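You operate a simulated robot arm through the tools that you are given. There is no shell and no other tool. Be economical: measure what you need, move in short steps, check, and stop when the job is done.

The job below is to be done with a simulated two-armed robot. You get a single attempt, and the scene is never put back.

JOB
Take the lid off the tin marked bands and lay it down on the top of the bench marked fittings.

Only the result counts: the job must be done as asked and must still hold three seconds after the hand-in. Knocking over, shifting, dropping, spilling or breaking anything else fails it. Lids that push on must go on centred and level and be pressed home; caps that screw on are set level and turned clockwise until they are tight.

ROBOT AND FRAMES
Two 6-joint arms with two-finger parallel grippers on one trunk, on a base that drives. Base frame: it is fixed to the floor where the robot stands at the start and does not move with it; the origin is under the middle of the robot, x ahead of it, y to its left, z up; the surface under the hand at the start is at about z = 0.8. Readings come in m, degrees, newtons and seconds.
The left shoulder is at the start at [0.06, 0.187, 1.122], the right one opposite. With the tool pointing down near the work surface each hand reaches from about 0.22 to 0.62 m from the robot's upright axis, wherever it stands, measured 20 degrees to its own side. Payload 1.57 kg a hand.
The TCP of each hand is the grasp point between the finger pads, 0.03 m short of the fingertips. In the tool frame z runs along the fingers and y along their closing line. The gripper opens to 0.11 m. The fingers are 0.024 m wide and 0.012 m thick; the gripper's body (0.048 by 0.112 m) begins 0.078 m behind the TCP.
Orientation is that of the tool frame in the base frame, as [roll, pitch, yaw] about the fixed x, y, z axes, in that order (R = Rz(yaw) Ry(pitch) Rx(roll)). With the fingers straight down and closing along the base's y, the tool's x points along the base's -x, its y along +y and its z along -z.

CONTROLS
- The arms move only by the tool step_arm. It takes "left_plan", "right_plan" or both (then of equal length, played together; a hand with none holds still); each is text: rows parted by semicolons, each of 7 numbers parted by spaces: the shift along the tool's x, y, z in cm, then the turn, a rotation vector about the tool's x, y, z in degrees, then the opening, from 0 (shut) to 1 (fully open). In form: x y z ax ay az hand; .... A call has 1 to 10 rows; each row shifts and turns the commanded pose from where the row before left it, along the tool's axes as they then stand. Each row takes 0.2 s and may step no farther than 0.05 m and 8.6 degrees from the row before; otherwise, or with a gripper value out of range, the whole call is refused. Where a pose cannot be reached the arm comes as near as it can. A force on the tool above 40 N (or 10 N above the force at the start of the call, whichever is more), or a blocked arm, ends the call early, and 0.2 s more pass. The fingers move at their own pace (about 0.153 m/s each) and stop on an object; they squeeze with about 34 N. The grip force told is the motor's: it shows also when the fingers shut on nothing. Time passes only in rows, and 0.2 s behind the last, so rows that do not move let the fingers close. The reply holds the time, the measured pose of the TCP, the force on the tool along the base axes, the opening and the grip force, in the units named above and with some noise, with the torque about the TCP (base axes, N m) and any sound that the robot's microphone picked up.
- Cameras (640 x 400 px; columns grow to the right, rows downward): "scene" is now at [0.0088, -0.0101, 1.6776]; the picture's right is [-0.16, -0.99, 0.00], its down [-0.78, 0.13, -0.61] and it looks along [0.61, -0.10, -0.79] (base axes); focal length 295 px, centre (320, 200). "left" rides on the left gripper at [0.07, -0.016, -0.141] in its tool frame; the picture's right is [0.23, 0.97, 0.00], its down [-0.86, 0.20, -0.48] and it looks along [-0.47, 0.11, 0.88] (tool axes); focal length 222 px, centre (320, 200). "right" rides on the right gripper at [0.07, 0.016, -0.141] in its tool frame; the picture's right is [-0.23, 0.97, 0.00], its down [-0.86, -0.20, -0.48] and it looks along [-0.47, -0.11, 0.88] (tool axes); focal length 222 px, centre (320, 200). There is no depth. A picture from a camera that has moved, and an enlarged one, comes with that camera's place and axes in the base frame and with its lens. The place of the scene camera against the robot may be out by one fixed shift of up to 0.025 m in any direction.
- snapshot(camera): a new picture of that camera. No time passes.
- move_column(by): slides the trunk up (or, below 0, down) by that many m; the arms and the scene camera ride with it, the base frame stays. It gives what a move gives, with no picture.
- base_move(legs): drives the robot by 1 to 6 legs, each [ahead, left, turn to the left] in m, m and degrees, along the robot's own axes; the way and the turn of a leg run together, so that a leg with both is an arc; at most 1.5 m and 180 degrees a leg. The arms and the cameras ride along, it lands a little off, and it stops where it bumps. It gives what a move gives.
- pan_tilt(pan, tilt): turns the head with the scene camera to pan (to the left, within 86 degrees either way) and tilt (down, from -29 to 69), counted from straight ahead of the robot. It gives what a move gives.
- enlarge(camera, box): a new picture of the part [left, top, right, bottom] of that camera's present view, enlarged. No time passes.
- close_job(): hands the job in; it is judged then, once.

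Go step by step. Nothing tells you exact positions but the pictures and the camera data: compare them with the known pose of the tool, close in by small moves and look again before you grip or let go. The budget is 120 turns and 100 pictures, counting those below and the enlarged ones. Unless the task says otherwise, let go and move clear before handing in, and close with one line.

The tools are called after "Request:" as name(argument=value, ...) on one line, values as JSON. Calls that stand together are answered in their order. step_arm: Moves the arms, as the interface text tells. Its arguments: {"type":"object","properties":{"left_plan":{"type":"string"},"right_plan":{"type":"string"}},"required":[]} The other tools are called the same way: move_column (by) slides the trunk up or down; base_move (legs) drives the base; pan_tilt (pan, tilt) turns the head that bears the scene camera; snapshot (camera) takes a picture; enlarge (camera, box) takes an enlarged picture of a part of a camera's view; close_job () hands the job in.

At the start:

```text
time_s: 0.0
left_ee_pos: [0.4062, 0.0013, 1.1131]
left_tcp_rot: [179.9, 0.2, -180.0]
left_contact_force: [0.2, -0.1, 0.0]
left_moment: [-0.01, 0.02, 0.01]
left_opening: 0.1103
left_finger_force: 0.1
right_ee_pos: [0.3181, -0.3263, 1.109]
right_tcp_rot: [-180.0, -0.1, -179.9]
right_contact_force: [0.1, 0.2, 0.2]
right_moment: [0.02, 0.02, 0.02]
right_opening: 0.1102
right_finger_force: 0.1
trunk travel left (down, up): [-0.75, 0.24]
robot x, y, heading: [0.0004, -0.0005, 0.1]
head pan, tilt: [-9.3, 52.2]
```

scene: 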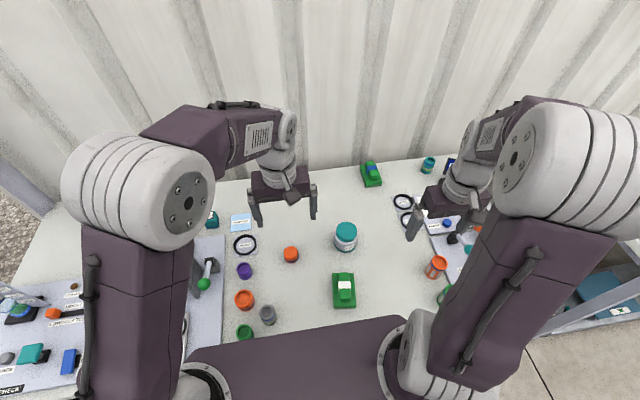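
right: 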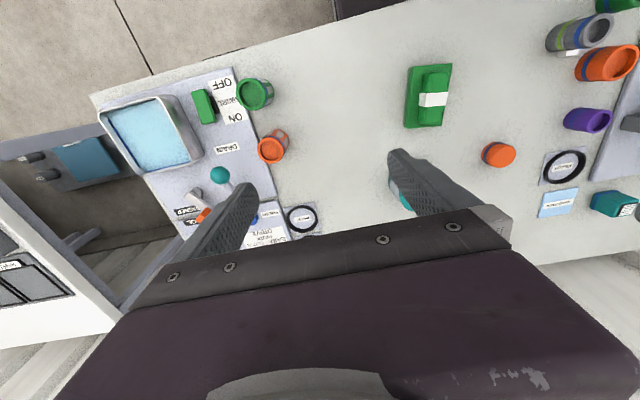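
left: 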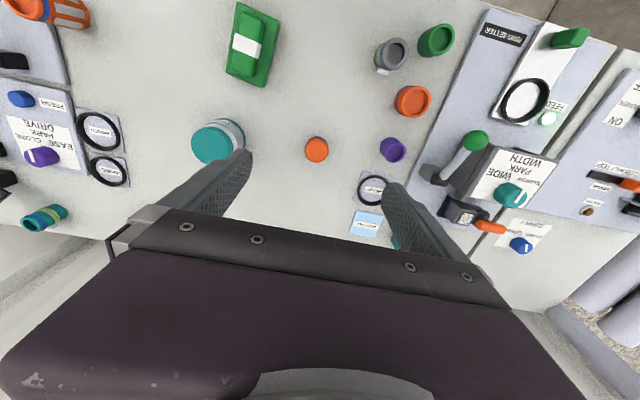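

I see one bench with many containers and control panels. I need to find the tin marked "bands" and the bench marked "fittings", so I will enlarge parts of the view.

Request:
enlarge(camera="scene", box=[200, 150, 440, 350])

Request:
enlarge(camera="left", box=[160, 0, 460, 240])

Request:
pan_tilt(pan=80, tilt=30)

```text
2.00 times, centred on (320, 250) of scene
camera zoom: at [0.0088, -0.0101, 1.6776], right [-0.16, -0.99, 0.0], down [-0.78, 0.13, -0.61], along [0.61, -0.1, -0.79], focal length 590 px, centre (320, 100)
```

zoom: 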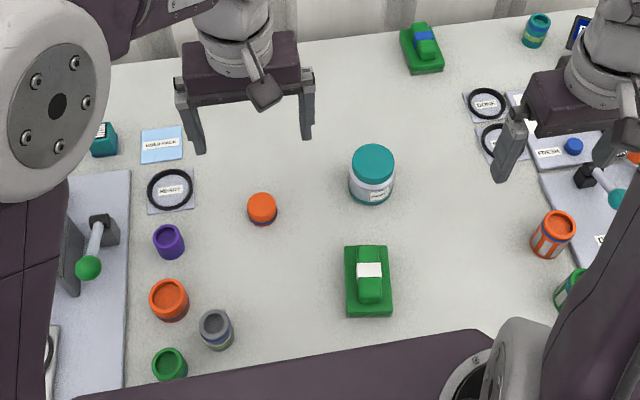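

```text
1.67 times, centred on (310, 120) of left
camera zoom: at [0.3359, -0.014, 1.2558], right [-0.23, 0.97, 0.0], down [0.85, 0.2, 0.48], along [0.47, 0.11, -0.88], focal length 370 px, centre (337, 333)
```

zoom: 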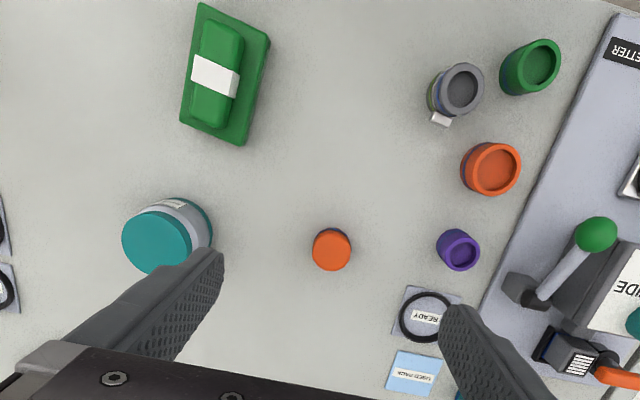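

```text
time_s: 1.6
left_ee_pos: [0.4066, 0.0015, 1.1134]
left_tcp_rot: [180.0, 0.1, 180.0]
left_contact_force: [0.1, 0.3, -0.1]
left_moment: [-0.02, 0.01, -0.02]
left_opening: 0.1099
left_finger_force: 0.1
right_ee_pos: [0.3188, -0.326, 1.1093]
right_tcp_rot: [180.0, 0.0, 179.9]
right_contact_force: [0.8, 0.6, -0.3]
right_moment: [-0.02, -0.03, 0.0]
right_opening: 0.11
right_finger_force: 0.1
trunk travel left (down, up): [-0.75, 0.24]
robot x, y, heading: [-0.0017, -0.0002, 0.1]
head pan, tilt: [80.0, 30.0]
```

The teal-lidded tin in the middle has a label facing the robot. Next I will read it, and look left for other benches.

Request:
snapshot(camera="scene")

Request:
enlarge(camera="left", box=[180, 90, 270, 150])

Request:
pan_tilt(pan=-80, tilt=30)

Request:
snapshot(camera="scene")

```text
94 pictures are left
camera scene: at [-0.0494, 0.0911, 1.71], right [0.98, -0.17, 0.0], down [-0.09, -0.49, -0.87], along [0.15, 0.85, -0.5], focal length 295 px, centre (320, 200)
```

scene: 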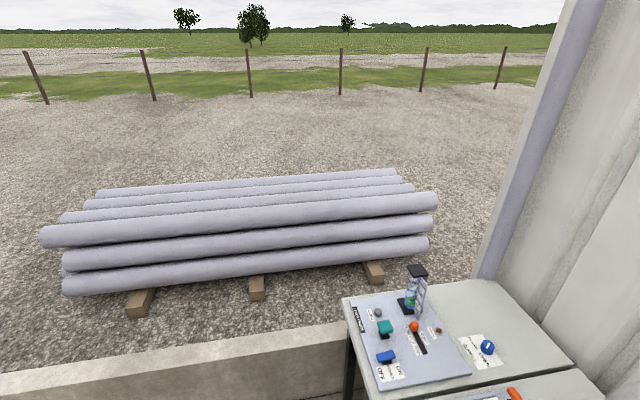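

```text
6.67 times, centred on (225, 120) of left
camera zoom: at [0.3359, -0.014, 1.2558], right [-0.23, 0.97, 0.0], down [0.85, 0.2, 0.48], along [0.47, 0.11, -0.88], focal length 1481 px, centre (953, 733)
```

zoom: 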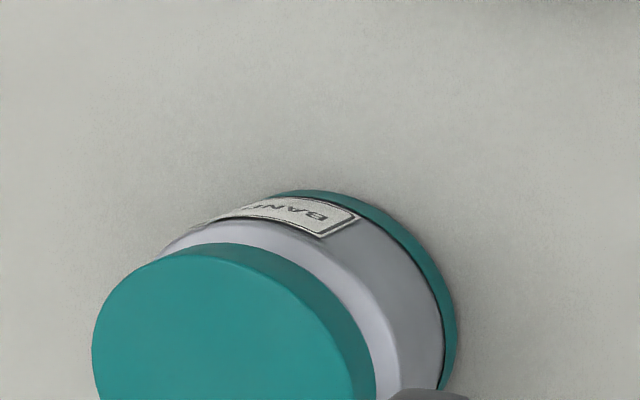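

```text
time_s: 4.1
left_ee_pos: [0.4062, 0.0014, 1.1123]
left_tcp_rot: [-179.9, 0.0, 180.0]
left_contact_force: [0.1, 0.2, 0.5]
left_moment: [-0.03, 0.01, -0.03]
left_opening: 0.1098
left_finger_force: 0.2
right_ee_pos: [0.3172, -0.3268, 1.1089]
right_tcp_rot: [179.9, 0.0, 179.9]
right_contact_force: [1.2, 0.2, 0.2]
right_moment: [-0.03, 0.02, -0.01]
right_opening: 0.1099
right_finger_force: 0.1
trunk travel left (down, up): [-0.75, 0.24]
robot x, y, heading: [-0.0041, 0.0035, -0.2]
head pan, tilt: [-80.0, 30.0]
```

```text
92 pictures are left
camera scene: at [-0.0494, -0.0871, 1.71], right [-0.98, -0.17, 0.0], down [-0.09, 0.49, -0.87], along [0.15, -0.85, -0.5], focal length 295 px, centre (320, 200)
```

scene: 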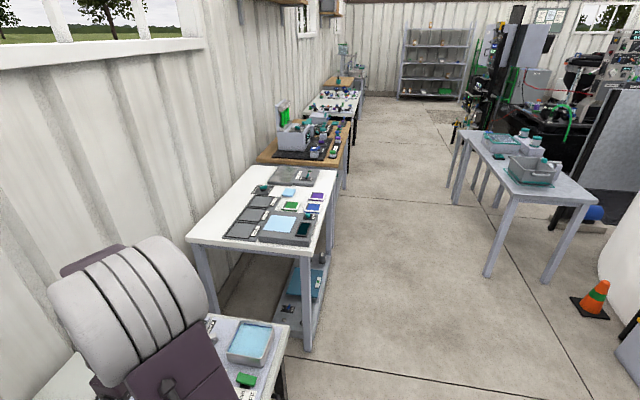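

The teal tin reads BANDS. There are several benches along the wall to the right and one standing out on its own, so I will look for the "fittings" marking.

Request:
enlarge(camera="scene", box=[440, 110, 620, 220])

Request:
enlarge(camera="scene", box=[250, 60, 380, 170])

Request:
enlarge(camera="scene", box=[180, 150, 340, 270])

```text
3.56 times, centred on (530, 165) of scene
camera zoom: at [-0.0494, -0.0871, 1.71], right [-0.98, -0.17, 0.0], down [-0.09, 0.49, -0.87], along [0.15, -0.85, -0.5], focal length 1049 px, centre (-427, 324)
```

zoom: 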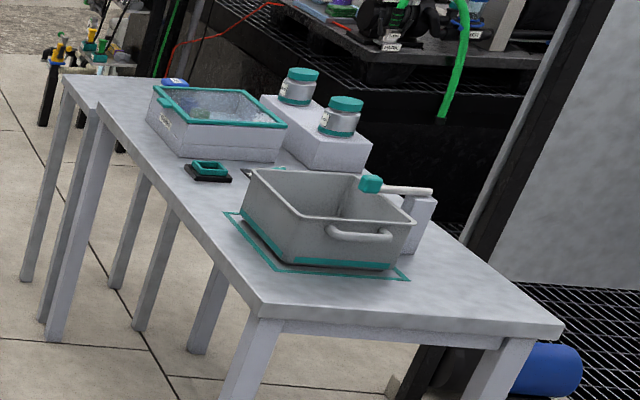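

```text
3.64 times, centred on (315, 115) of scene
camera zoom: at [-0.0494, -0.0871, 1.71], right [-0.98, -0.17, 0.0], down [-0.09, 0.49, -0.87], along [0.15, -0.85, -0.5], focal length 1073 px, centre (338, 509)
```

zoom: 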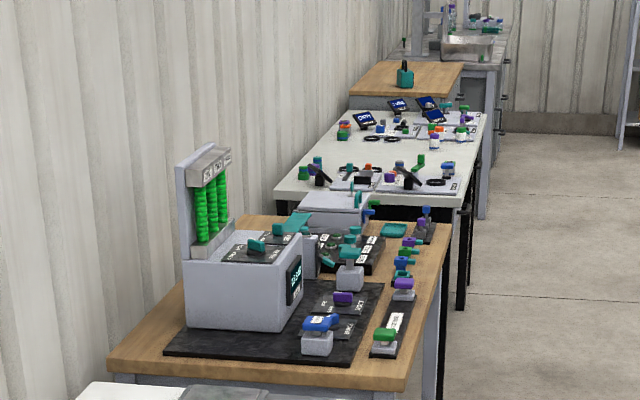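

```text
3.33 times, centred on (260, 210) of scene
camera zoom: at [-0.0494, -0.0871, 1.71], right [-0.98, -0.17, 0.0], down [-0.09, 0.49, -0.87], along [0.15, -0.85, -0.5], focal length 983 px, centre (520, 167)
```

zoom: 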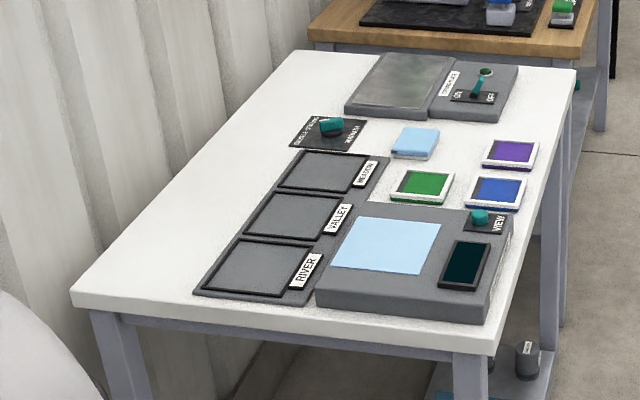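

No bench marking is readable from here. I will back away from this bench, turn right and look around.

Request:
base_move(legs=[[-0.6, 0, 0], [0, 0, -90]])

Request:
pan_tilt(pan=60, tilt=30)

Request:
snapshot(camera="scene")

Request:
pan_tilt(pan=0, tilt=20)

Request:
snapshot(camera="scene")

Request:
pan_tilt(pan=-70, tilt=20)

Request:
snapshot(camera="scene")

```text
time_s: 11.3
left_ee_pos: [-0.594, -0.4061, 1.1127]
left_tcp_rot: [180.0, 0.1, 90.1]
left_contact_force: [-0.2, 0.4, -0.7]
left_moment: [0.0, -0.01, 0.02]
left_opening: 0.1103
left_finger_force: 0.0
right_ee_pos: [-0.9229, -0.3173, 1.1086]
right_tcp_rot: [-179.9, 0.0, 90.1]
right_contact_force: [1.1, -1.1, -0.3]
right_moment: [-0.01, 0.01, -0.01]
right_opening: 0.1098
right_finger_force: 0.0
trunk travel left (down, up): [-0.75, 0.24]
robot x, y, heading: [-0.5983, 0.0019, -89.9]
head pan, tilt: [-80.0, 30.0]
```

```text
time_s: 13.5
left_ee_pos: [-0.5942, -0.4055, 1.1129]
left_tcp_rot: [180.0, 0.1, 90.0]
left_contact_force: [0.0, -0.2, 0.1]
left_moment: [0.01, -0.03, 0.02]
left_opening: 0.1102
left_finger_force: 0.2
right_ee_pos: [-0.9225, -0.3181, 1.1096]
right_tcp_rot: [-180.0, 0.0, 90.0]
right_contact_force: [-0.4, 0.3, -0.2]
right_moment: [0.06, -0.03, -0.01]
right_opening: 0.1099
right_finger_force: 0.1
trunk travel left (down, up): [-0.75, 0.24]
robot x, y, heading: [-0.596, 0.001, -89.7]
head pan, tilt: [60.0, 30.0]
```

```text
88 pictures are left
camera scene: at [-0.5242, 0.0176, 1.71], right [-0.5, -0.87, 0.0], down [-0.43, 0.25, -0.87], along [0.75, -0.43, -0.5], focal length 295 px, centre (320, 200)
```

scene: 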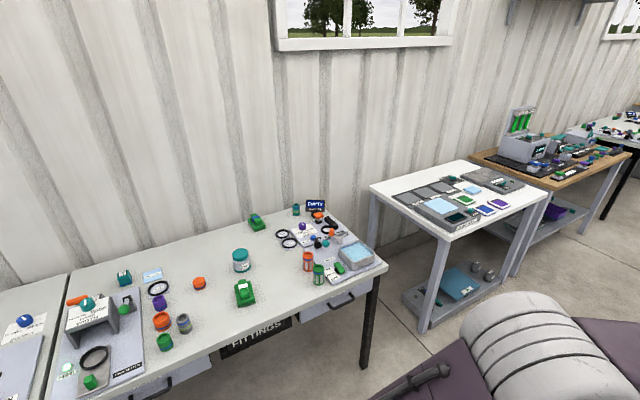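

```text
time_s: 14.8
left_ee_pos: [-0.5952, -0.406, 1.1129]
left_tcp_rot: [180.0, 0.1, 90.1]
left_contact_force: [-0.1, 1.2, 0.0]
left_moment: [0.0, 0.0, 0.0]
left_opening: 0.1098
left_finger_force: 0.1
right_ee_pos: [-0.9226, -0.3184, 1.1077]
right_tcp_rot: [-179.9, 0.0, 90.1]
right_contact_force: [0.2, -0.4, -0.8]
right_moment: [0.0, 0.0, 0.0]
right_opening: 0.1098
right_finger_force: 0.1
trunk travel left (down, up): [-0.75, 0.24]
robot x, y, heading: [-0.5982, -0.0013, -90.1]
head pan, tilt: [0.0, 20.0]
```

```text
87 pictures are left
camera scene: at [-0.6023, -0.0304, 1.726], right [-1.0, 0.0, 0.0], down [0.0, 0.34, -0.94], along [0.0, -0.94, -0.34], focal length 295 px, centre (320, 200)
```

scene: 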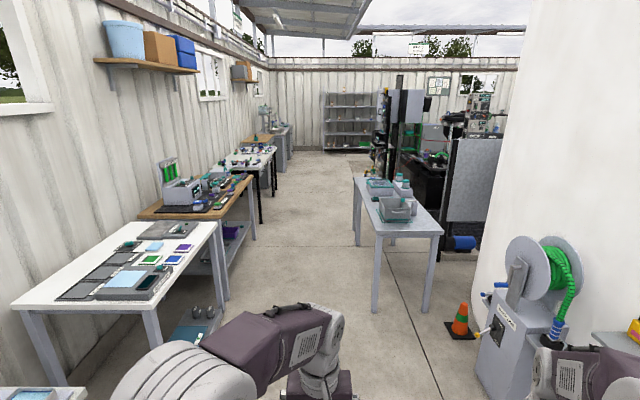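

```text
time_s: 16.2
left_ee_pos: [-0.595, -0.4063, 1.113]
left_tcp_rot: [-179.9, 0.1, 90.1]
left_contact_force: [-0.7, 0.4, 0.3]
left_moment: [-0.02, 0.01, 0.01]
left_opening: 0.1099
left_finger_force: 0.0
right_ee_pos: [-0.9202, -0.3181, 1.1089]
right_tcp_rot: [-179.9, 0.0, 90.1]
right_contact_force: [-0.2, 0.5, 0.6]
right_moment: [0.01, -0.01, 0.01]
right_opening: 0.1102
right_finger_force: 0.0
trunk travel left (down, up): [-0.75, 0.24]
robot x, y, heading: [-0.5983, 0.0025, -90.0]
head pan, tilt: [-70.0, 20.0]
```

```text
86 pictures are left
camera scene: at [-0.69, 0.0306, 1.7261], right [-0.34, 0.94, 0.0], down [0.32, 0.12, -0.94], along [-0.88, -0.32, -0.34], focal length 295 px, centre (320, 200)
```

scene: 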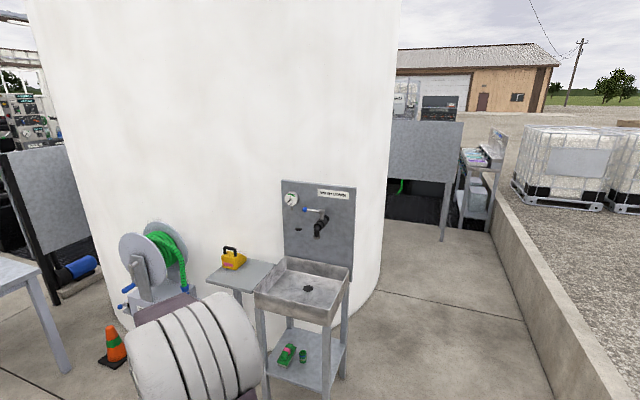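

The starting bench itself is the one marked FITTINGS, so the lid goes on a clear spot of that same bench. I will drive back and look at the tin.

Request:
base_move(legs=[[0, 0, 90], [0.6, 0, 0]])

Request:
pan_tilt(pan=-9, tilt=52)

Request:
enlarge(camera="scene", box=[260, 180, 420, 300])

Request:
snapshot(camera="left")

```text
time_s: 23.5
left_ee_pos: [0.412, -0.0006, 1.1138]
left_tcp_rot: [-180.0, 0.1, 179.9]
left_contact_force: [-0.7, 0.2, 0.8]
left_moment: [0.02, 0.0, 0.02]
left_opening: 0.1102
left_finger_force: 0.1
right_ee_pos: [0.3237, -0.326, 1.1081]
right_tcp_rot: [180.0, 0.0, 179.9]
right_contact_force: [-0.1, -0.1, -0.1]
right_moment: [0.06, 0.01, 0.01]
right_opening: 0.1102
right_finger_force: 0.0
trunk travel left (down, up): [-0.75, 0.24]
robot x, y, heading: [0.0095, -0.0013, -0.0]
head pan, tilt: [-70.0, 20.0]
```

```text
time_s: 24.8
left_ee_pos: [0.4139, 0.0006, 1.1137]
left_tcp_rot: [-180.0, 0.0, 179.9]
left_contact_force: [-0.6, 0.6, 0.2]
left_moment: [0.0, -0.02, -0.02]
left_opening: 0.1099
left_finger_force: 0.2
right_ee_pos: [0.3245, -0.327, 1.108]
right_tcp_rot: [-180.0, 0.0, 179.8]
right_contact_force: [-0.7, -0.5, 0.0]
right_moment: [0.03, 0.0, 0.01]
right_opening: 0.1101
right_finger_force: 0.0
trunk travel left (down, up): [-0.75, 0.24]
robot x, y, heading: [0.0088, -0.0046, -0.2]
head pan, tilt: [-9.0, 52.0]
```

```text
3.33 times, centred on (340, 240) of scene
camera zoom: at [0.0159, -0.01, 1.6778], right [-0.16, -0.99, 0.0], down [-0.78, 0.13, -0.62], along [0.61, -0.1, -0.79], focal length 983 px, centre (253, 67)
```

zoom: 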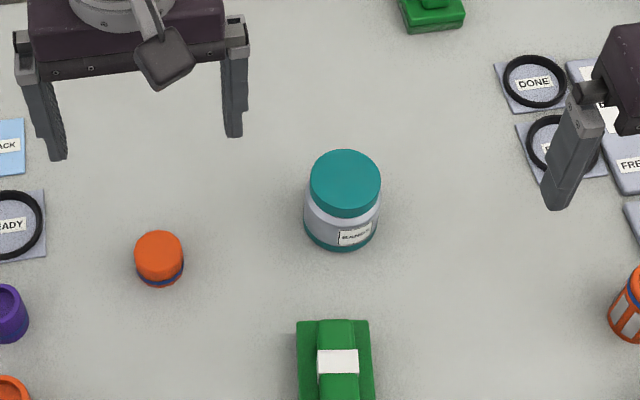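

```text
84 pictures are left
camera left: at [0.3427, -0.0149, 1.2557], right [-0.22, 0.97, 0.0], down [0.86, 0.2, 0.48], along [0.47, 0.11, -0.88], focal length 222 px, centre (320, 200)
```

left: 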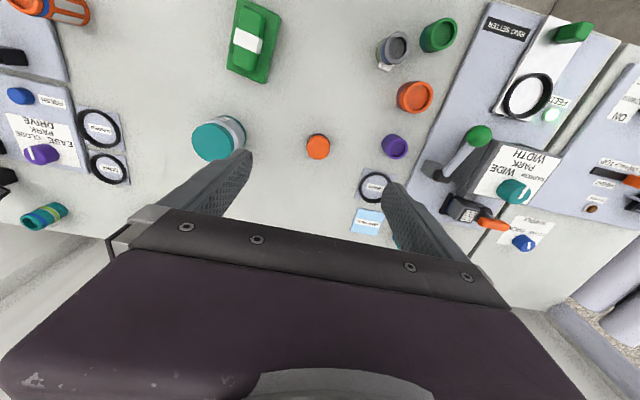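

The lid's top is at about [0.478, -0.173, 0.875] and it is roughly 7 cm wide. I will bring the right hand above it, move the left hand aside, and look closely.

Request:
step_arm(left_plan="0 4 0 0 0 0 1; 0 4 0 0 0 0 1; 0 4 0 0 0 0 1; 0 0 0 0 0 0 1; 0 0 0 0 0 0 1", right_plan="-2 2 2 0 0 0 1; -2.5 3.2 2 0 0 0 1; -2.5 3.2 2 0 0 0 1; -2.5 3.2 2 0 0 0 1; -2.5 3.2 0 0 0 0 1")

Request:
snapshot(camera="right")

Request:
snapshot(camera="left")

```text
time_s: 26.0
left_ee_pos: [0.4151, 0.1216, 1.1128]
left_tcp_rot: [-180.0, 0.0, 179.8]
left_contact_force: [0.9, 0.1, -0.2]
left_moment: [-0.04, 0.03, -0.03]
left_opening: 0.1098
left_finger_force: 0.1
right_ee_pos: [0.4445, -0.1769, 1.0297]
right_tcp_rot: [-179.9, 0.0, 179.8]
right_contact_force: [-0.3, 0.4, 0.4]
right_moment: [0.0, 0.02, 0.01]
right_opening: 0.1099
right_finger_force: 0.0
trunk travel left (down, up): [-0.75, 0.24]
robot x, y, heading: [0.0077, -0.0013, -0.2]
head pan, tilt: [-9.0, 52.0]
```

```text
83 pictures are left
camera right: at [0.3765, -0.1617, 1.1689], right [0.23, 0.97, 0.0], down [0.85, -0.2, 0.48], along [0.47, -0.11, -0.88], focal length 222 px, centre (320, 200)
```

right: 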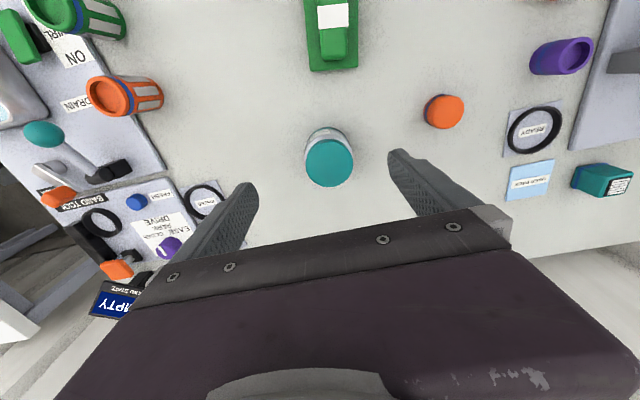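

```text
82 pictures are left
camera left: at [0.3436, 0.1066, 1.2557], right [-0.22, 0.97, 0.0], down [0.86, 0.2, 0.48], along [0.47, 0.11, -0.88], focal length 222 px, centre (320, 200)
```

left: 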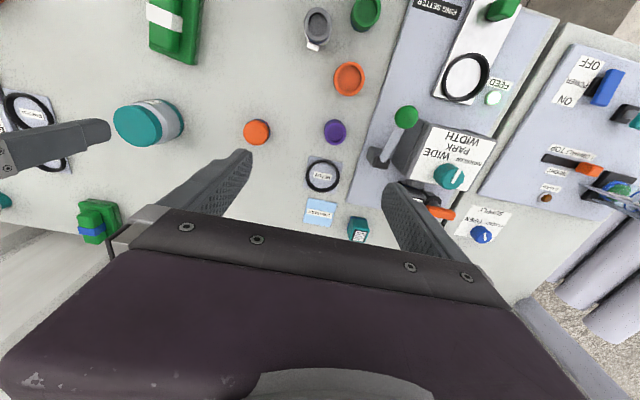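

Both wrist cameras agree that the lid is centred near [0.478, -0.172, 0.872]. I will zoom in to find the lid's height and type.

Request:
enlarge(camera="left", box=[100, 80, 200, 160])

Request:
enlarge(camera="right", box=[280, 110, 380, 200])

Request:
snapshot(camera="scene")

```text
5.00 times, centred on (150, 120) of left
camera zoom: at [0.3436, 0.1066, 1.2557], right [-0.22, 0.97, 0.0], down [0.86, 0.2, 0.48], along [0.47, 0.11, -0.88], focal length 1111 px, centre (1170, 600)
```

zoom: 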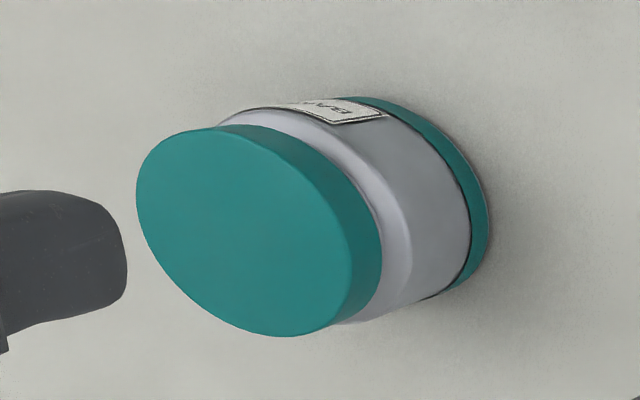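

```text
4.44 times, centred on (330, 155) of right
camera zoom: at [0.3765, -0.1617, 1.1689], right [0.23, 0.97, 0.0], down [0.85, -0.2, 0.48], along [0.47, -0.11, -0.88], focal length 987 px, centre (276, 400)
```

zoom: 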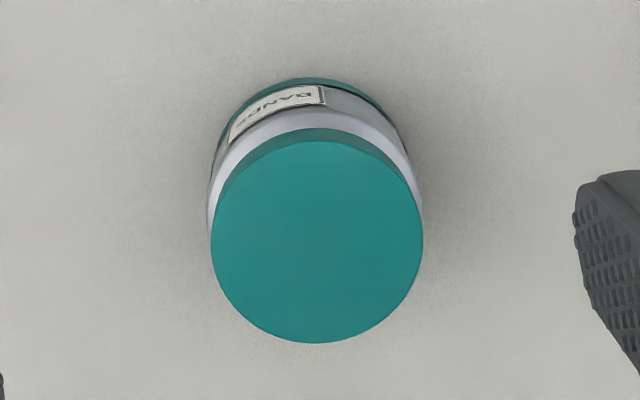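

```text
79 pictures are left
camera scene: at [0.0166, -0.0084, 1.6778], right [-0.16, -0.99, 0.0], down [-0.78, 0.12, -0.62], along [0.61, -0.1, -0.79], focal length 295 px, centre (320, 200)
```

scene: 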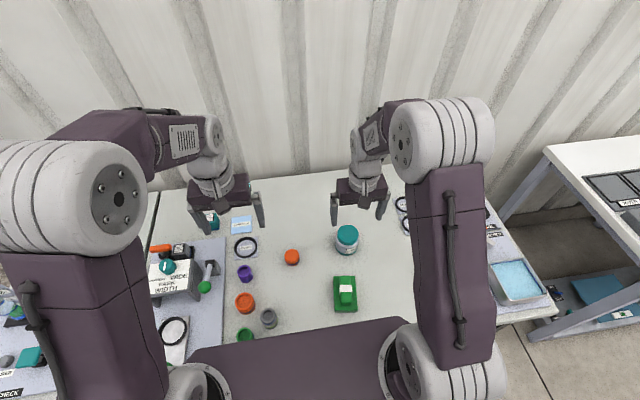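

The lid is a smooth disc about 6.6 cm wide and 1.4 cm tall, on a slightly wider body. I will centre the right hand over it and come down to just above.

Request:
step_arm(right_plan="-1.7 0.25 0 0 0 0 1; -1.7 0.25 3 0 0 0 1; 0 0 4 0 0 0 1; 0 0 4 0 0 0 1; 0 0 1.5 0 0 0 1; 0 0 0 0 0 0 1")

Request:
snapshot(camera="right")

Request:
snapshot(camera="left")

```text
time_s: 27.4
left_ee_pos: [0.4136, 0.1193, 1.1134]
left_tcp_rot: [179.9, 0.0, 179.8]
left_contact_force: [-1.7, -0.1, -0.8]
left_moment: [0.0, 0.0, -0.02]
left_opening: 0.1099
left_finger_force: 0.0
right_ee_pos: [0.478, -0.1737, 0.9031]
right_tcp_rot: [179.9, 0.1, 180.0]
right_contact_force: [-0.1, -0.4, 1.1]
right_moment: [-0.01, -0.01, 0.01]
right_opening: 0.1098
right_finger_force: 0.0
trunk travel left (down, up): [-0.75, 0.24]
robot x, y, heading: [0.006, -0.0001, -0.3]
head pan, tilt: [-9.0, 52.0]
```

```text
78 pictures are left
camera right: at [0.4099, -0.1587, 1.0437], right [0.23, 0.97, 0.0], down [0.85, -0.2, 0.48], along [0.47, -0.11, -0.88], focal length 222 px, centre (320, 200)
```

right: 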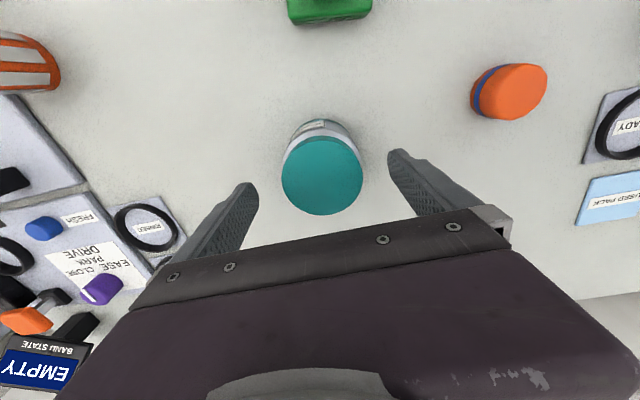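

```text
77 pictures are left
camera left: at [0.3425, 0.1053, 1.2561], right [-0.22, 0.97, 0.0], down [0.85, 0.2, 0.48], along [0.47, 0.11, -0.88], focal length 222 px, centre (320, 200)
```

left: 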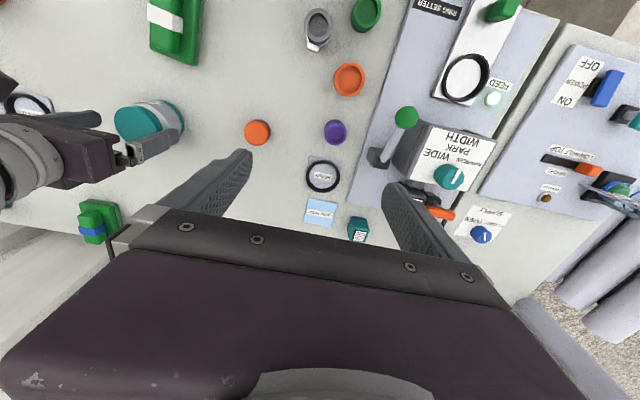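

The hand is centred on the lid to within a couple of millimetres. I will lower it so the tips span the lid's rim, then close gently.

Request:
step_arm(right_plan="-0.2 0 0.8 0 0 0 1; 0 0 0.9 0 0 0 1; 0 0 0 0 0 0 1; 0 0 0 0 0 0 0.7; 0 0 0 0 0 0 0.5; 0 0 0 0 0 0 0.5; 0 0 0 0 0 0 0.5")

Request:
enlarge(camera="left", box=[90, 70, 210, 170])

Request:
enlarge(camera="scene", box=[300, 190, 400, 280])

```text
time_s: 29.0
left_ee_pos: [0.4138, 0.1213, 1.113]
left_tcp_rot: [180.0, 0.1, 179.8]
left_contact_force: [-0.5, -0.4, -0.4]
left_moment: [0.0, 0.0, 0.0]
left_opening: 0.11
left_finger_force: 0.1
right_ee_pos: [0.4805, -0.1736, 0.8856]
right_tcp_rot: [-179.9, -0.1, 179.9]
right_contact_force: [-0.2, 1.0, 1.1]
right_moment: [0.04, -0.04, 0.01]
right_opening: 0.0695
right_finger_force: 33.7
trunk travel left (down, up): [-0.75, 0.24]
robot x, y, heading: [0.0059, 0.0002, -0.1]
head pan, tilt: [-9.0, 52.0]
```

```text
4.00 times, centred on (150, 120) of left
camera zoom: at [0.3429, 0.1055, 1.256], right [-0.22, 0.97, 0.0], down [0.86, 0.2, 0.48], along [0.47, 0.11, -0.88], focal length 888 px, centre (1000, 520)
```

zoom: 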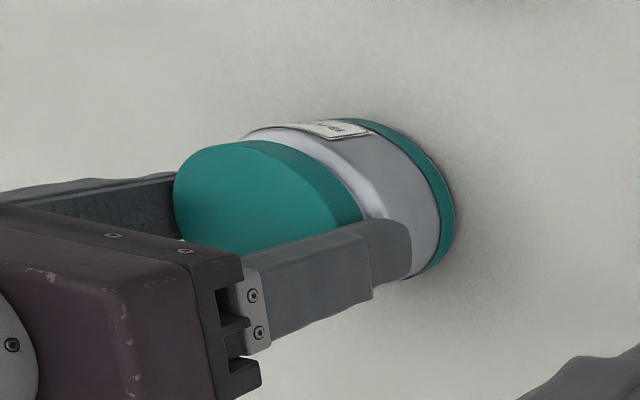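

```text
4.44 times, centred on (350, 235) of scene
camera zoom: at [0.0157, -0.0096, 1.6778], right [-0.16, -0.99, 0.0], down [-0.78, 0.13, -0.62], along [0.61, -0.1, -0.79], focal length 1311 px, centre (187, 44)
```

zoom: 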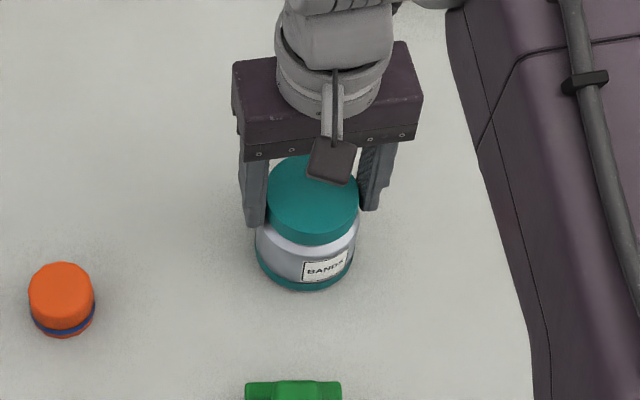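

The right fingers hold the rim at 6.95 cm, but their tips may also reach the shoulder of the body. I will raise by 2 mm steps and read the force.

Request:
step_arm(right_plan="0 0 -0.2 0 0 0 0.5; 0 0 -0.2 0 0 0 0.5; 0 0 0 0 0 0 0.5")

Request:
enlarge(camera="scene", box=[300, 190, 400, 280])

Request:
enlarge(camera="left", box=[90, 70, 210, 170])

```text
time_s: 29.8
left_ee_pos: [0.4136, 0.1205, 1.1141]
left_tcp_rot: [180.0, 0.0, 179.8]
left_contact_force: [-0.4, 0.2, 0.2]
left_moment: [0.03, 0.02, -0.01]
left_opening: 0.1103
left_finger_force: 0.0
right_ee_pos: [0.4801, -0.1748, 0.8905]
right_tcp_rot: [179.9, 0.1, 179.8]
right_contact_force: [-0.3, 0.0, -1.2]
right_moment: [0.0, 0.02, 0.0]
right_opening: 0.069
right_finger_force: 33.7
trunk travel left (down, up): [-0.75, 0.24]
robot x, y, heading: [0.0092, 0.0017, -0.2]
head pan, tilt: [-9.0, 52.0]
```

```text
4.44 times, centred on (350, 235) of scene
camera zoom: at [0.016, -0.0099, 1.6778], right [-0.16, -0.99, 0.0], down [-0.78, 0.13, -0.62], along [0.61, -0.1, -0.79], focal length 1311 px, centre (187, 44)
```

zoom: 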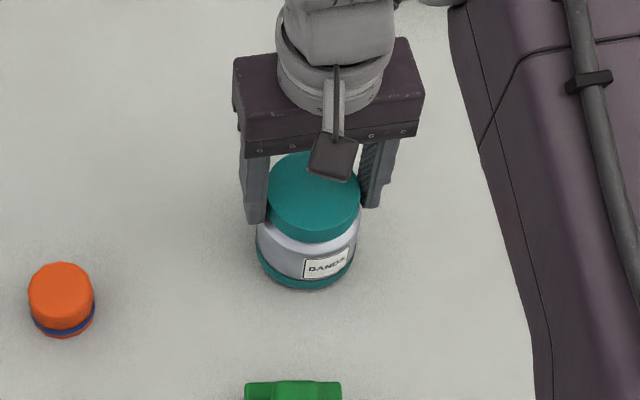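

```text
4.00 times, centred on (150, 120) of left
camera zoom: at [0.3431, 0.1053, 1.2559], right [-0.22, 0.97, 0.0], down [0.86, 0.2, 0.48], along [0.47, 0.11, -0.88], focal length 888 px, centre (1000, 520)
```

zoom: 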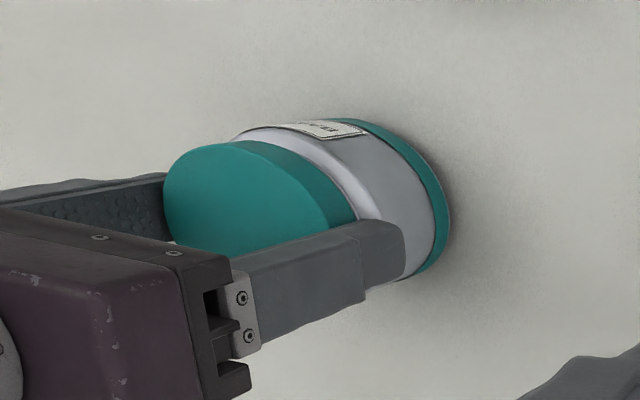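

The whole tin rises with the lid, so the other hand must hold the body. I will set it down, turn the right grip by 30 degrees to make room, and start turning the left hand for an inclined approach from the left.

Request:
step_arm(right_plan="0 0 0.2 0 0 0 0.5; 0 0 0.25 0 0 0 0.5; 0 0 0 0 0 0 0.5; 0 0 0 0 0 0 0.85; 0 0 0 0 0 0 0.85; 0 0 0 0 0 -7.5 0.85; 0 0 0 0 0 -7.5 0.85; 0 0 0 0 0 -7.5 0.85; 0 0 0 0 0 -7.5 0.85; 0 0 0 0 0 0 0.85", left_plan="0 0 0 0 0 0 1; 0 0 0 0 0 0 1; 0 0 0 0 0 0 1; 0 0 0 0 0 8.5 1; 0 0 0 0 0 8.5 1; 0 0 0 0 0 8.5 1; 0 0 0 0 0 8.5 1; 0 0 0 0 0 8.5 1; 0 0 0 0 0 8.5 1; 0 0 0 0 0 8.5 1")

Request:
snapshot(camera="scene")

Request:
snapshot(camera="right")

```text
time_s: 32.0
left_ee_pos: [0.4144, 0.1209, 1.1138]
left_tcp_rot: [-179.9, 0.1, 120.2]
left_contact_force: [0.6, 0.0, 0.5]
left_moment: [0.0, 0.0, 0.0]
left_opening: 0.1101
left_finger_force: 0.1
right_ee_pos: [0.4804, -0.1729, 0.8861]
right_tcp_rot: [-179.9, 0.0, -150.0]
right_contact_force: [0.9, 0.1, -0.3]
right_moment: [0.01, 0.0, 0.03]
right_opening: 0.0934
right_finger_force: 0.0
trunk travel left (down, up): [-0.75, 0.24]
robot x, y, heading: [0.0086, -0.002, 0.2]
head pan, tilt: [-9.0, 52.0]
```

```text
72 pictures are left
camera scene: at [0.0157, -0.0098, 1.6778], right [-0.16, -0.99, 0.0], down [-0.78, 0.13, -0.62], along [0.61, -0.1, -0.79], focal length 295 px, centre (320, 200)
```

scene: 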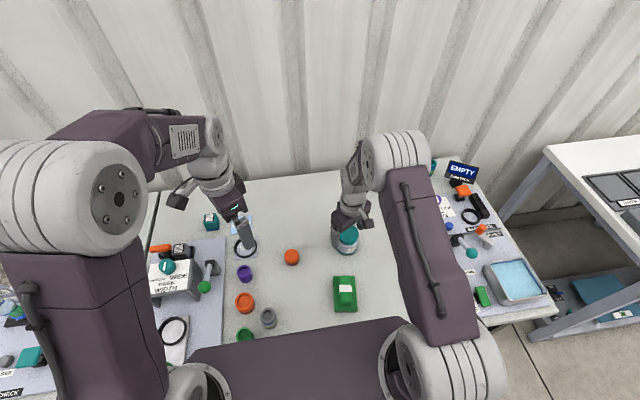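

```text
71 pictures are left
camera right: at [0.4128, -0.1954, 1.0263], right [-0.29, 0.96, 0.0], down [0.84, 0.25, 0.48], along [0.46, 0.14, -0.88], focal length 222 px, centre (320, 200)
```

right: 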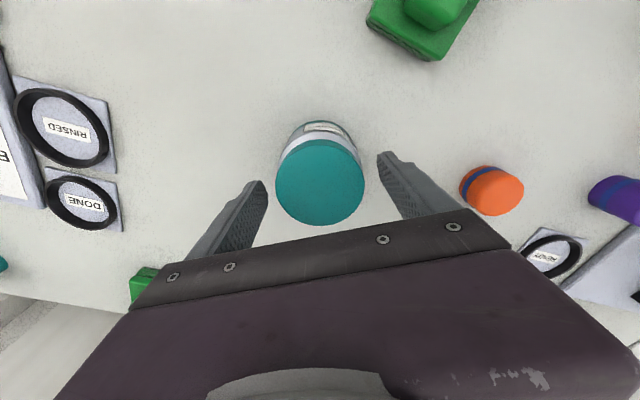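

Now the right hand grips the lid again while the left hand tilts by 60 degrees, high and clear of everything.

Request:
step_arm(right_plan="0 0 0 0 0 0 0.7; 0 0 0 0 0 0 0.5; 0 0 0 0 0 0 0.5; 0 0 0 0 0 0 0.5; 0 0 0 0 0 0 0.5; 0 0 0 0 0 0 0.5; 0 0 0 0 0 0 0.5; 0 0 0 0 0 0 0.5", left_plan="0 0 0 0 -8.5 0 1; 0 0 0 0 -8.5 0 1; 0 0 0 0 -8.5 0 1; 0 0 0 0 -8.5 0 1; 0 0 0 0 -8.5 0 1; 0 0 0 0 -8.5 0 1; 0 0 0 0 -8.5 0 1; 0 0 0 0 0 0 1")

Request:
snapshot(camera="scene")

Request:
snapshot(camera="left")

```text
time_s: 33.8
left_ee_pos: [0.4141, 0.1191, 1.1133]
left_tcp_rot: [179.9, 59.7, 120.3]
left_contact_force: [-0.4, -0.8, -0.4]
left_moment: [0.02, -0.01, -0.03]
left_opening: 0.1102
left_finger_force: 0.0
right_ee_pos: [0.4807, -0.1731, 0.8862]
right_tcp_rot: [-179.9, 0.0, -150.1]
right_contact_force: [-0.1, 0.4, 1.1]
right_moment: [0.14, -0.04, 0.01]
right_opening: 0.0653
right_finger_force: 33.6
trunk travel left (down, up): [-0.75, 0.24]
robot x, y, heading: [0.0083, 0.001, 0.1]
head pan, tilt: [-9.0, 52.0]
```

```text
70 pictures are left
camera scene: at [0.0153, -0.0102, 1.6778], right [-0.16, -0.99, 0.0], down [-0.78, 0.13, -0.62], along [0.61, -0.1, -0.79], focal length 295 px, centre (320, 200)
```

scene: 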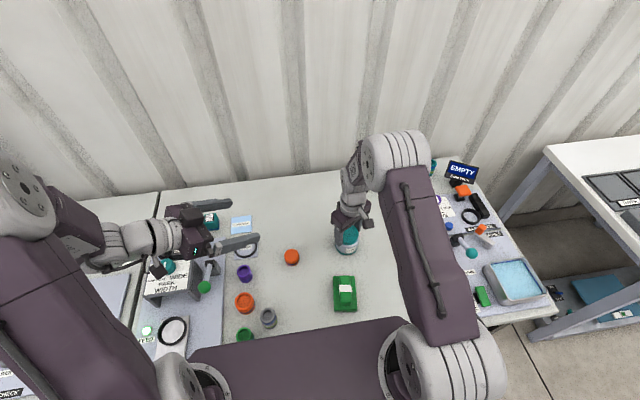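

```text
69 pictures are left
camera left: at [0.3192, 0.2485, 1.1259], right [0.78, 0.59, -0.19], down [0.18, 0.08, 0.98], along [0.6, -0.8, -0.04], focal length 222 px, centre (320, 200)
```

left: 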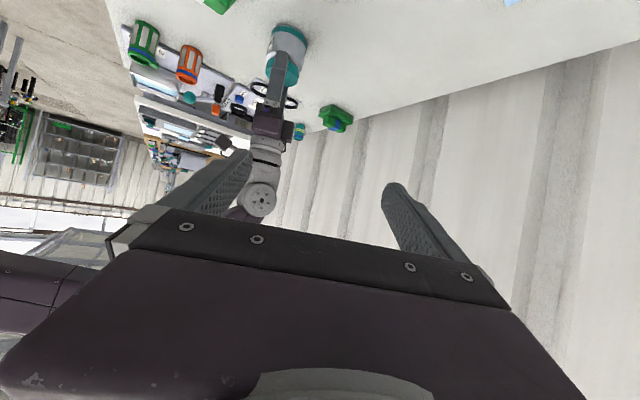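

The left hand is now inclined as wanted and the right hand holds the lid at 6.5 cm. Next, the left hand goes to a stand-off point 12 cm short of the tin body along its fingers.

Request:
step_arm(left_plan="1.67 -1.475 4.28 0 0 0 1; 1.67 -1.475 4.28 0 0 0 1; 1.67 -1.475 4.28 0 0 0 1; 1.67 -1.475 4.28 0 0 0 1; 1.67 -1.475 4.28 0 0 0 1; 1.67 -1.475 4.28 0 0 0 1; 0 0 0 0 0 0 1")

Request:
snapshot(camera="left")

Request:
snapshot(camera="scene")

Request:
enlarge(camera="scene", box=[250, 180, 410, 300])

```text
time_s: 35.4
left_ee_pos: [0.5018, -0.0673, 0.9517]
left_tcp_rot: [-179.3, 59.4, 120.8]
left_contact_force: [0.5, 0.4, 0.4]
left_moment: [0.04, 0.02, -0.01]
left_opening: 0.1097
left_finger_force: 0.0
left hand out of reach, approached as far as the arm can: row 2, 3, 4, 5, 6
right_ee_pos: [0.4803, -0.1739, 0.8861]
right_tcp_rot: [-179.9, 0.1, -150.2]
right_contact_force: [-0.1, -1.9, 1.1]
right_moment: [-0.01, -0.04, -0.01]
right_opening: 0.0654
right_finger_force: 33.9
trunk travel left (down, up): [-0.75, 0.24]
robot x, y, heading: [0.0067, -0.0026, -0.2]
head pan, tilt: [-9.0, 52.0]
```

```text
68 pictures are left
camera left: at [0.4081, 0.0609, 0.9645], right [0.78, 0.59, -0.2], down [0.19, 0.08, 0.98], along [0.59, -0.8, -0.05], focal length 222 px, centre (320, 200)
```

left: 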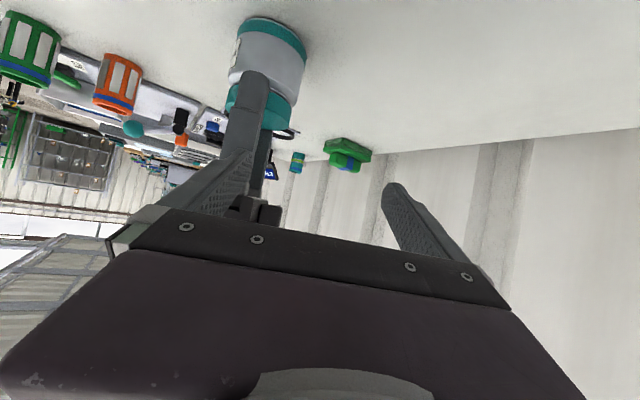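

```text
67 pictures are left
camera scene: at [0.0155, -0.0094, 1.6778], right [-0.16, -0.99, 0.0], down [-0.78, 0.12, -0.62], along [0.61, -0.1, -0.79], focal length 295 px, centre (320, 200)
```

scene: 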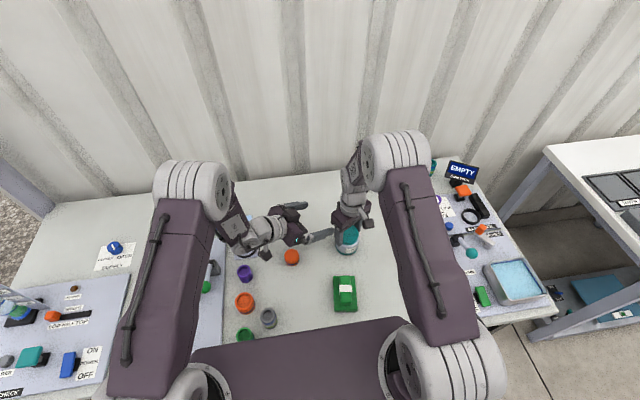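

```text
3.33 times, centred on (330, 240) of scene
camera zoom: at [0.0155, -0.0094, 1.6778], right [-0.16, -0.99, 0.0], down [-0.78, 0.12, -0.62], along [0.61, -0.1, -0.79], focal length 983 px, centre (287, 67)
```

zoom: 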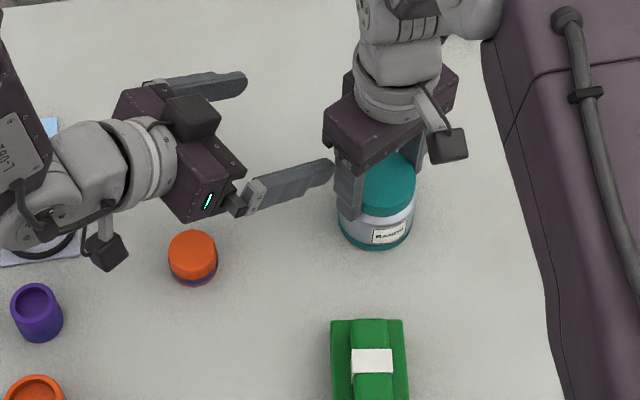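

The stand-off pose is too close to the left shoulder to be reached. I will release the lid, raise the right hand, and back the base up 8 cm to make room for the left arm.

Request:
step_arm(right_plan="0 0 0 0 0 0 0.9; 0 0 0 0 0 0 0.9; 0 0 -3 0 0 0 0.9; 0 0 -4 0 0 0 0.9; 0 0 -3 0 0 0 0.9; 0 0 0 0 0 0 0.9")

Request:
base_move(legs=[[-0.08, 0, 0]])

Request:
snapshot(camera="right")

Request:
snapshot(camera="scene")

```text
time_s: 36.1
left_ee_pos: [0.5026, -0.0667, 0.9545]
left_tcp_rot: [-179.2, 59.9, 121.0]
left_contact_force: [-13.3, 25.1, 12.7]
left_moment: [-0.57, 0.54, -1.71]
left_opening: 0.1091
left_finger_force: 0.0
right_ee_pos: [0.4805, -0.1764, 0.8952]
right_tcp_rot: [-179.7, 0.0, -150.2]
right_contact_force: [13.1, -24.8, -11.3]
right_moment: [0.76, 0.51, -0.21]
right_opening: 0.0738
right_finger_force: 0.0
trunk travel left (down, up): [-0.75, 0.24]
robot x, y, heading: [0.0079, -0.0015, -0.2]
head pan, tilt: [-9.0, 52.0]
stopped in row 3 (left hand): the force on the tool passed its limit at 55 N (the readings are from after the stop); the commanded pose is now the measured one
```

```text
time_s: 37.1
left_ee_pos: [0.4248, -0.0672, 0.9541]
left_tcp_rot: [-179.2, 59.8, 121.1]
left_contact_force: [-15.5, 29.0, 4.1]
left_moment: [-0.11, 0.27, -2.02]
left_opening: 0.1086
left_finger_force: 0.2
right_ee_pos: [0.4028, -0.1744, 0.8947]
right_tcp_rot: [-179.9, -0.1, -150.1]
right_contact_force: [15.5, -29.9, -3.3]
right_moment: [1.34, 0.74, -0.24]
right_opening: 0.0698
right_finger_force: 0.1
trunk travel left (down, up): [-0.75, 0.24]
robot x, y, heading: [-0.0743, 0.0004, -0.1]
head pan, tilt: [-9.0, 52.0]
```

```text
65 pictures are left
camera right: at [0.3349, -0.196, 1.0355], right [-0.29, 0.96, 0.0], down [0.84, 0.25, 0.48], along [0.46, 0.14, -0.88], focal length 222 px, centre (320, 200)
```

right: 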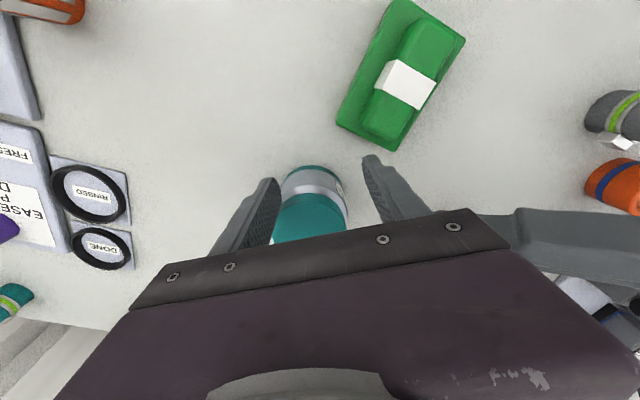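

```text
64 pictures are left
camera scene: at [-0.0618, -0.0096, 1.6778], right [-0.16, -0.99, 0.0], down [-0.78, 0.12, -0.61], along [0.61, -0.1, -0.79], focal length 295 px, centre (320, 200)
```

scene: 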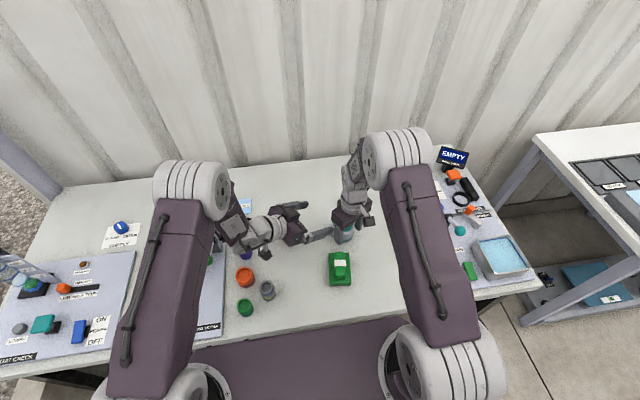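

While opening, the right finger pressed against the left one, and the base still moved. I need to see whether the tin was disturbed.

Request:
enlarge(camera="scene", box=[280, 190, 400, 290])

Request:
enlarge(camera="right", box=[220, 130, 420, 270])

Request:
snapshot(camera="left")

```text
4.00 times, centred on (340, 240) of scene
camera zoom: at [-0.0618, -0.0096, 1.6778], right [-0.16, -0.99, 0.0], down [-0.78, 0.12, -0.61], along [0.61, -0.1, -0.79], focal length 1180 px, centre (240, 40)
```

zoom: 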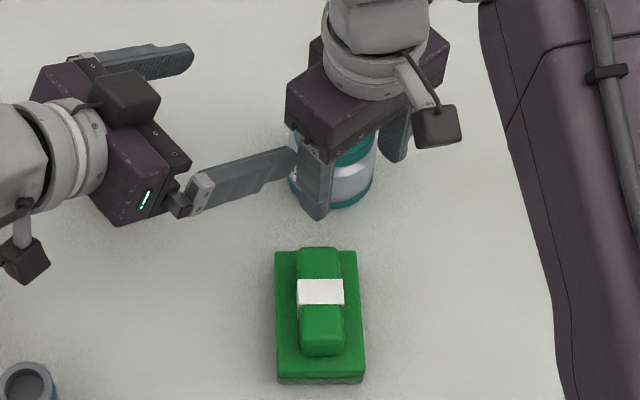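

```text
2.86 times, centred on (320, 200) of right
camera zoom: at [0.3349, -0.196, 1.0355], right [-0.29, 0.96, 0.0], down [0.84, 0.25, 0.48], along [0.46, 0.14, -0.88], focal length 635 px, centre (320, 200)
```

zoom: 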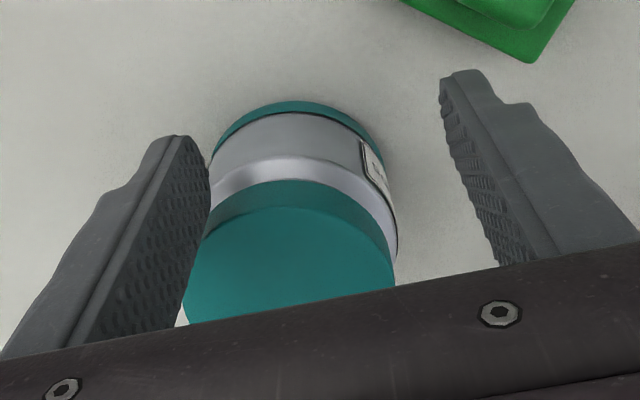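

```text
61 pictures are left
camera left: at [0.3306, 0.0609, 0.9655], right [0.78, 0.59, -0.2], down [0.19, 0.09, 0.98], along [0.59, -0.8, -0.04], focal length 222 px, centre (320, 200)
```

left: 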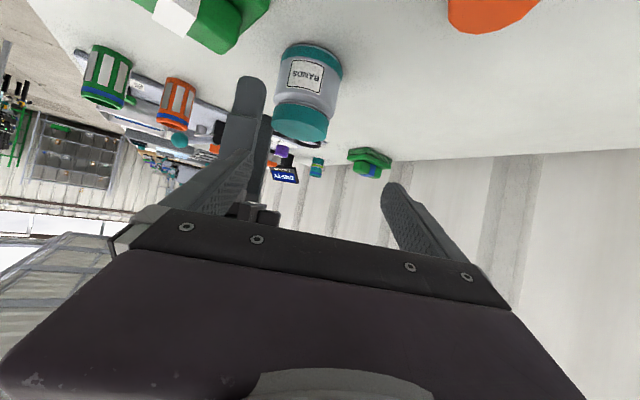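

The tin still stands upright, but it has been dragged about 2 cm toward the robot and turned. I will back the left hand off along its fingers, and only then lift the right hand.

Request:
step_arm(left_plan="-0.68 0.36 -2.4 0 0 0 1; -0.68 0.36 -4 0 0 0 1; -0.68 0.36 -4 0 0 0 1; 0 0 0 0 0 0 1")

Request:
snapshot(camera="right")

```text
time_s: 38.1
left_ee_pos: [0.394, 0.0069, 1.0239]
left_tcp_rot: [-179.2, 59.8, 120.9]
left_contact_force: [0.0, -0.2, 0.1]
left_moment: [0.0, 0.0, 0.01]
left_opening: 0.1099
left_finger_force: 0.0
right_ee_pos: [0.4031, -0.1748, 0.8956]
right_tcp_rot: [180.0, -0.1, -150.2]
right_contact_force: [0.5, -0.3, -0.4]
right_moment: [0.02, -0.01, -0.02]
right_opening: 0.0988
right_finger_force: 0.1
trunk travel left (down, up): [-0.75, 0.24]
robot x, y, heading: [-0.0744, -0.002, -0.2]
head pan, tilt: [-9.0, 52.0]
```

```text
60 pictures are left
camera right: at [0.3351, -0.1965, 1.0353], right [-0.29, 0.96, 0.0], down [0.84, 0.25, 0.48], along [0.46, 0.14, -0.88], focal length 222 px, centre (320, 200)
```

right: 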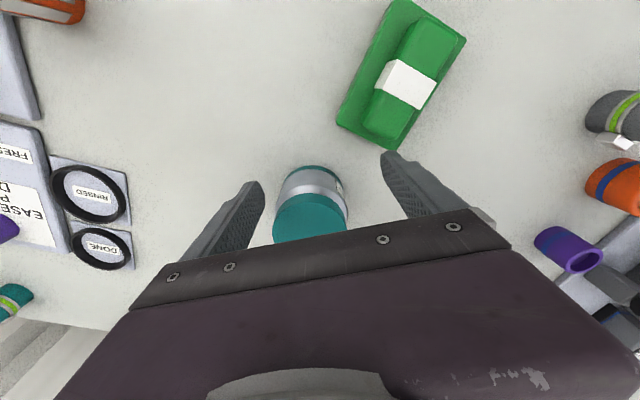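

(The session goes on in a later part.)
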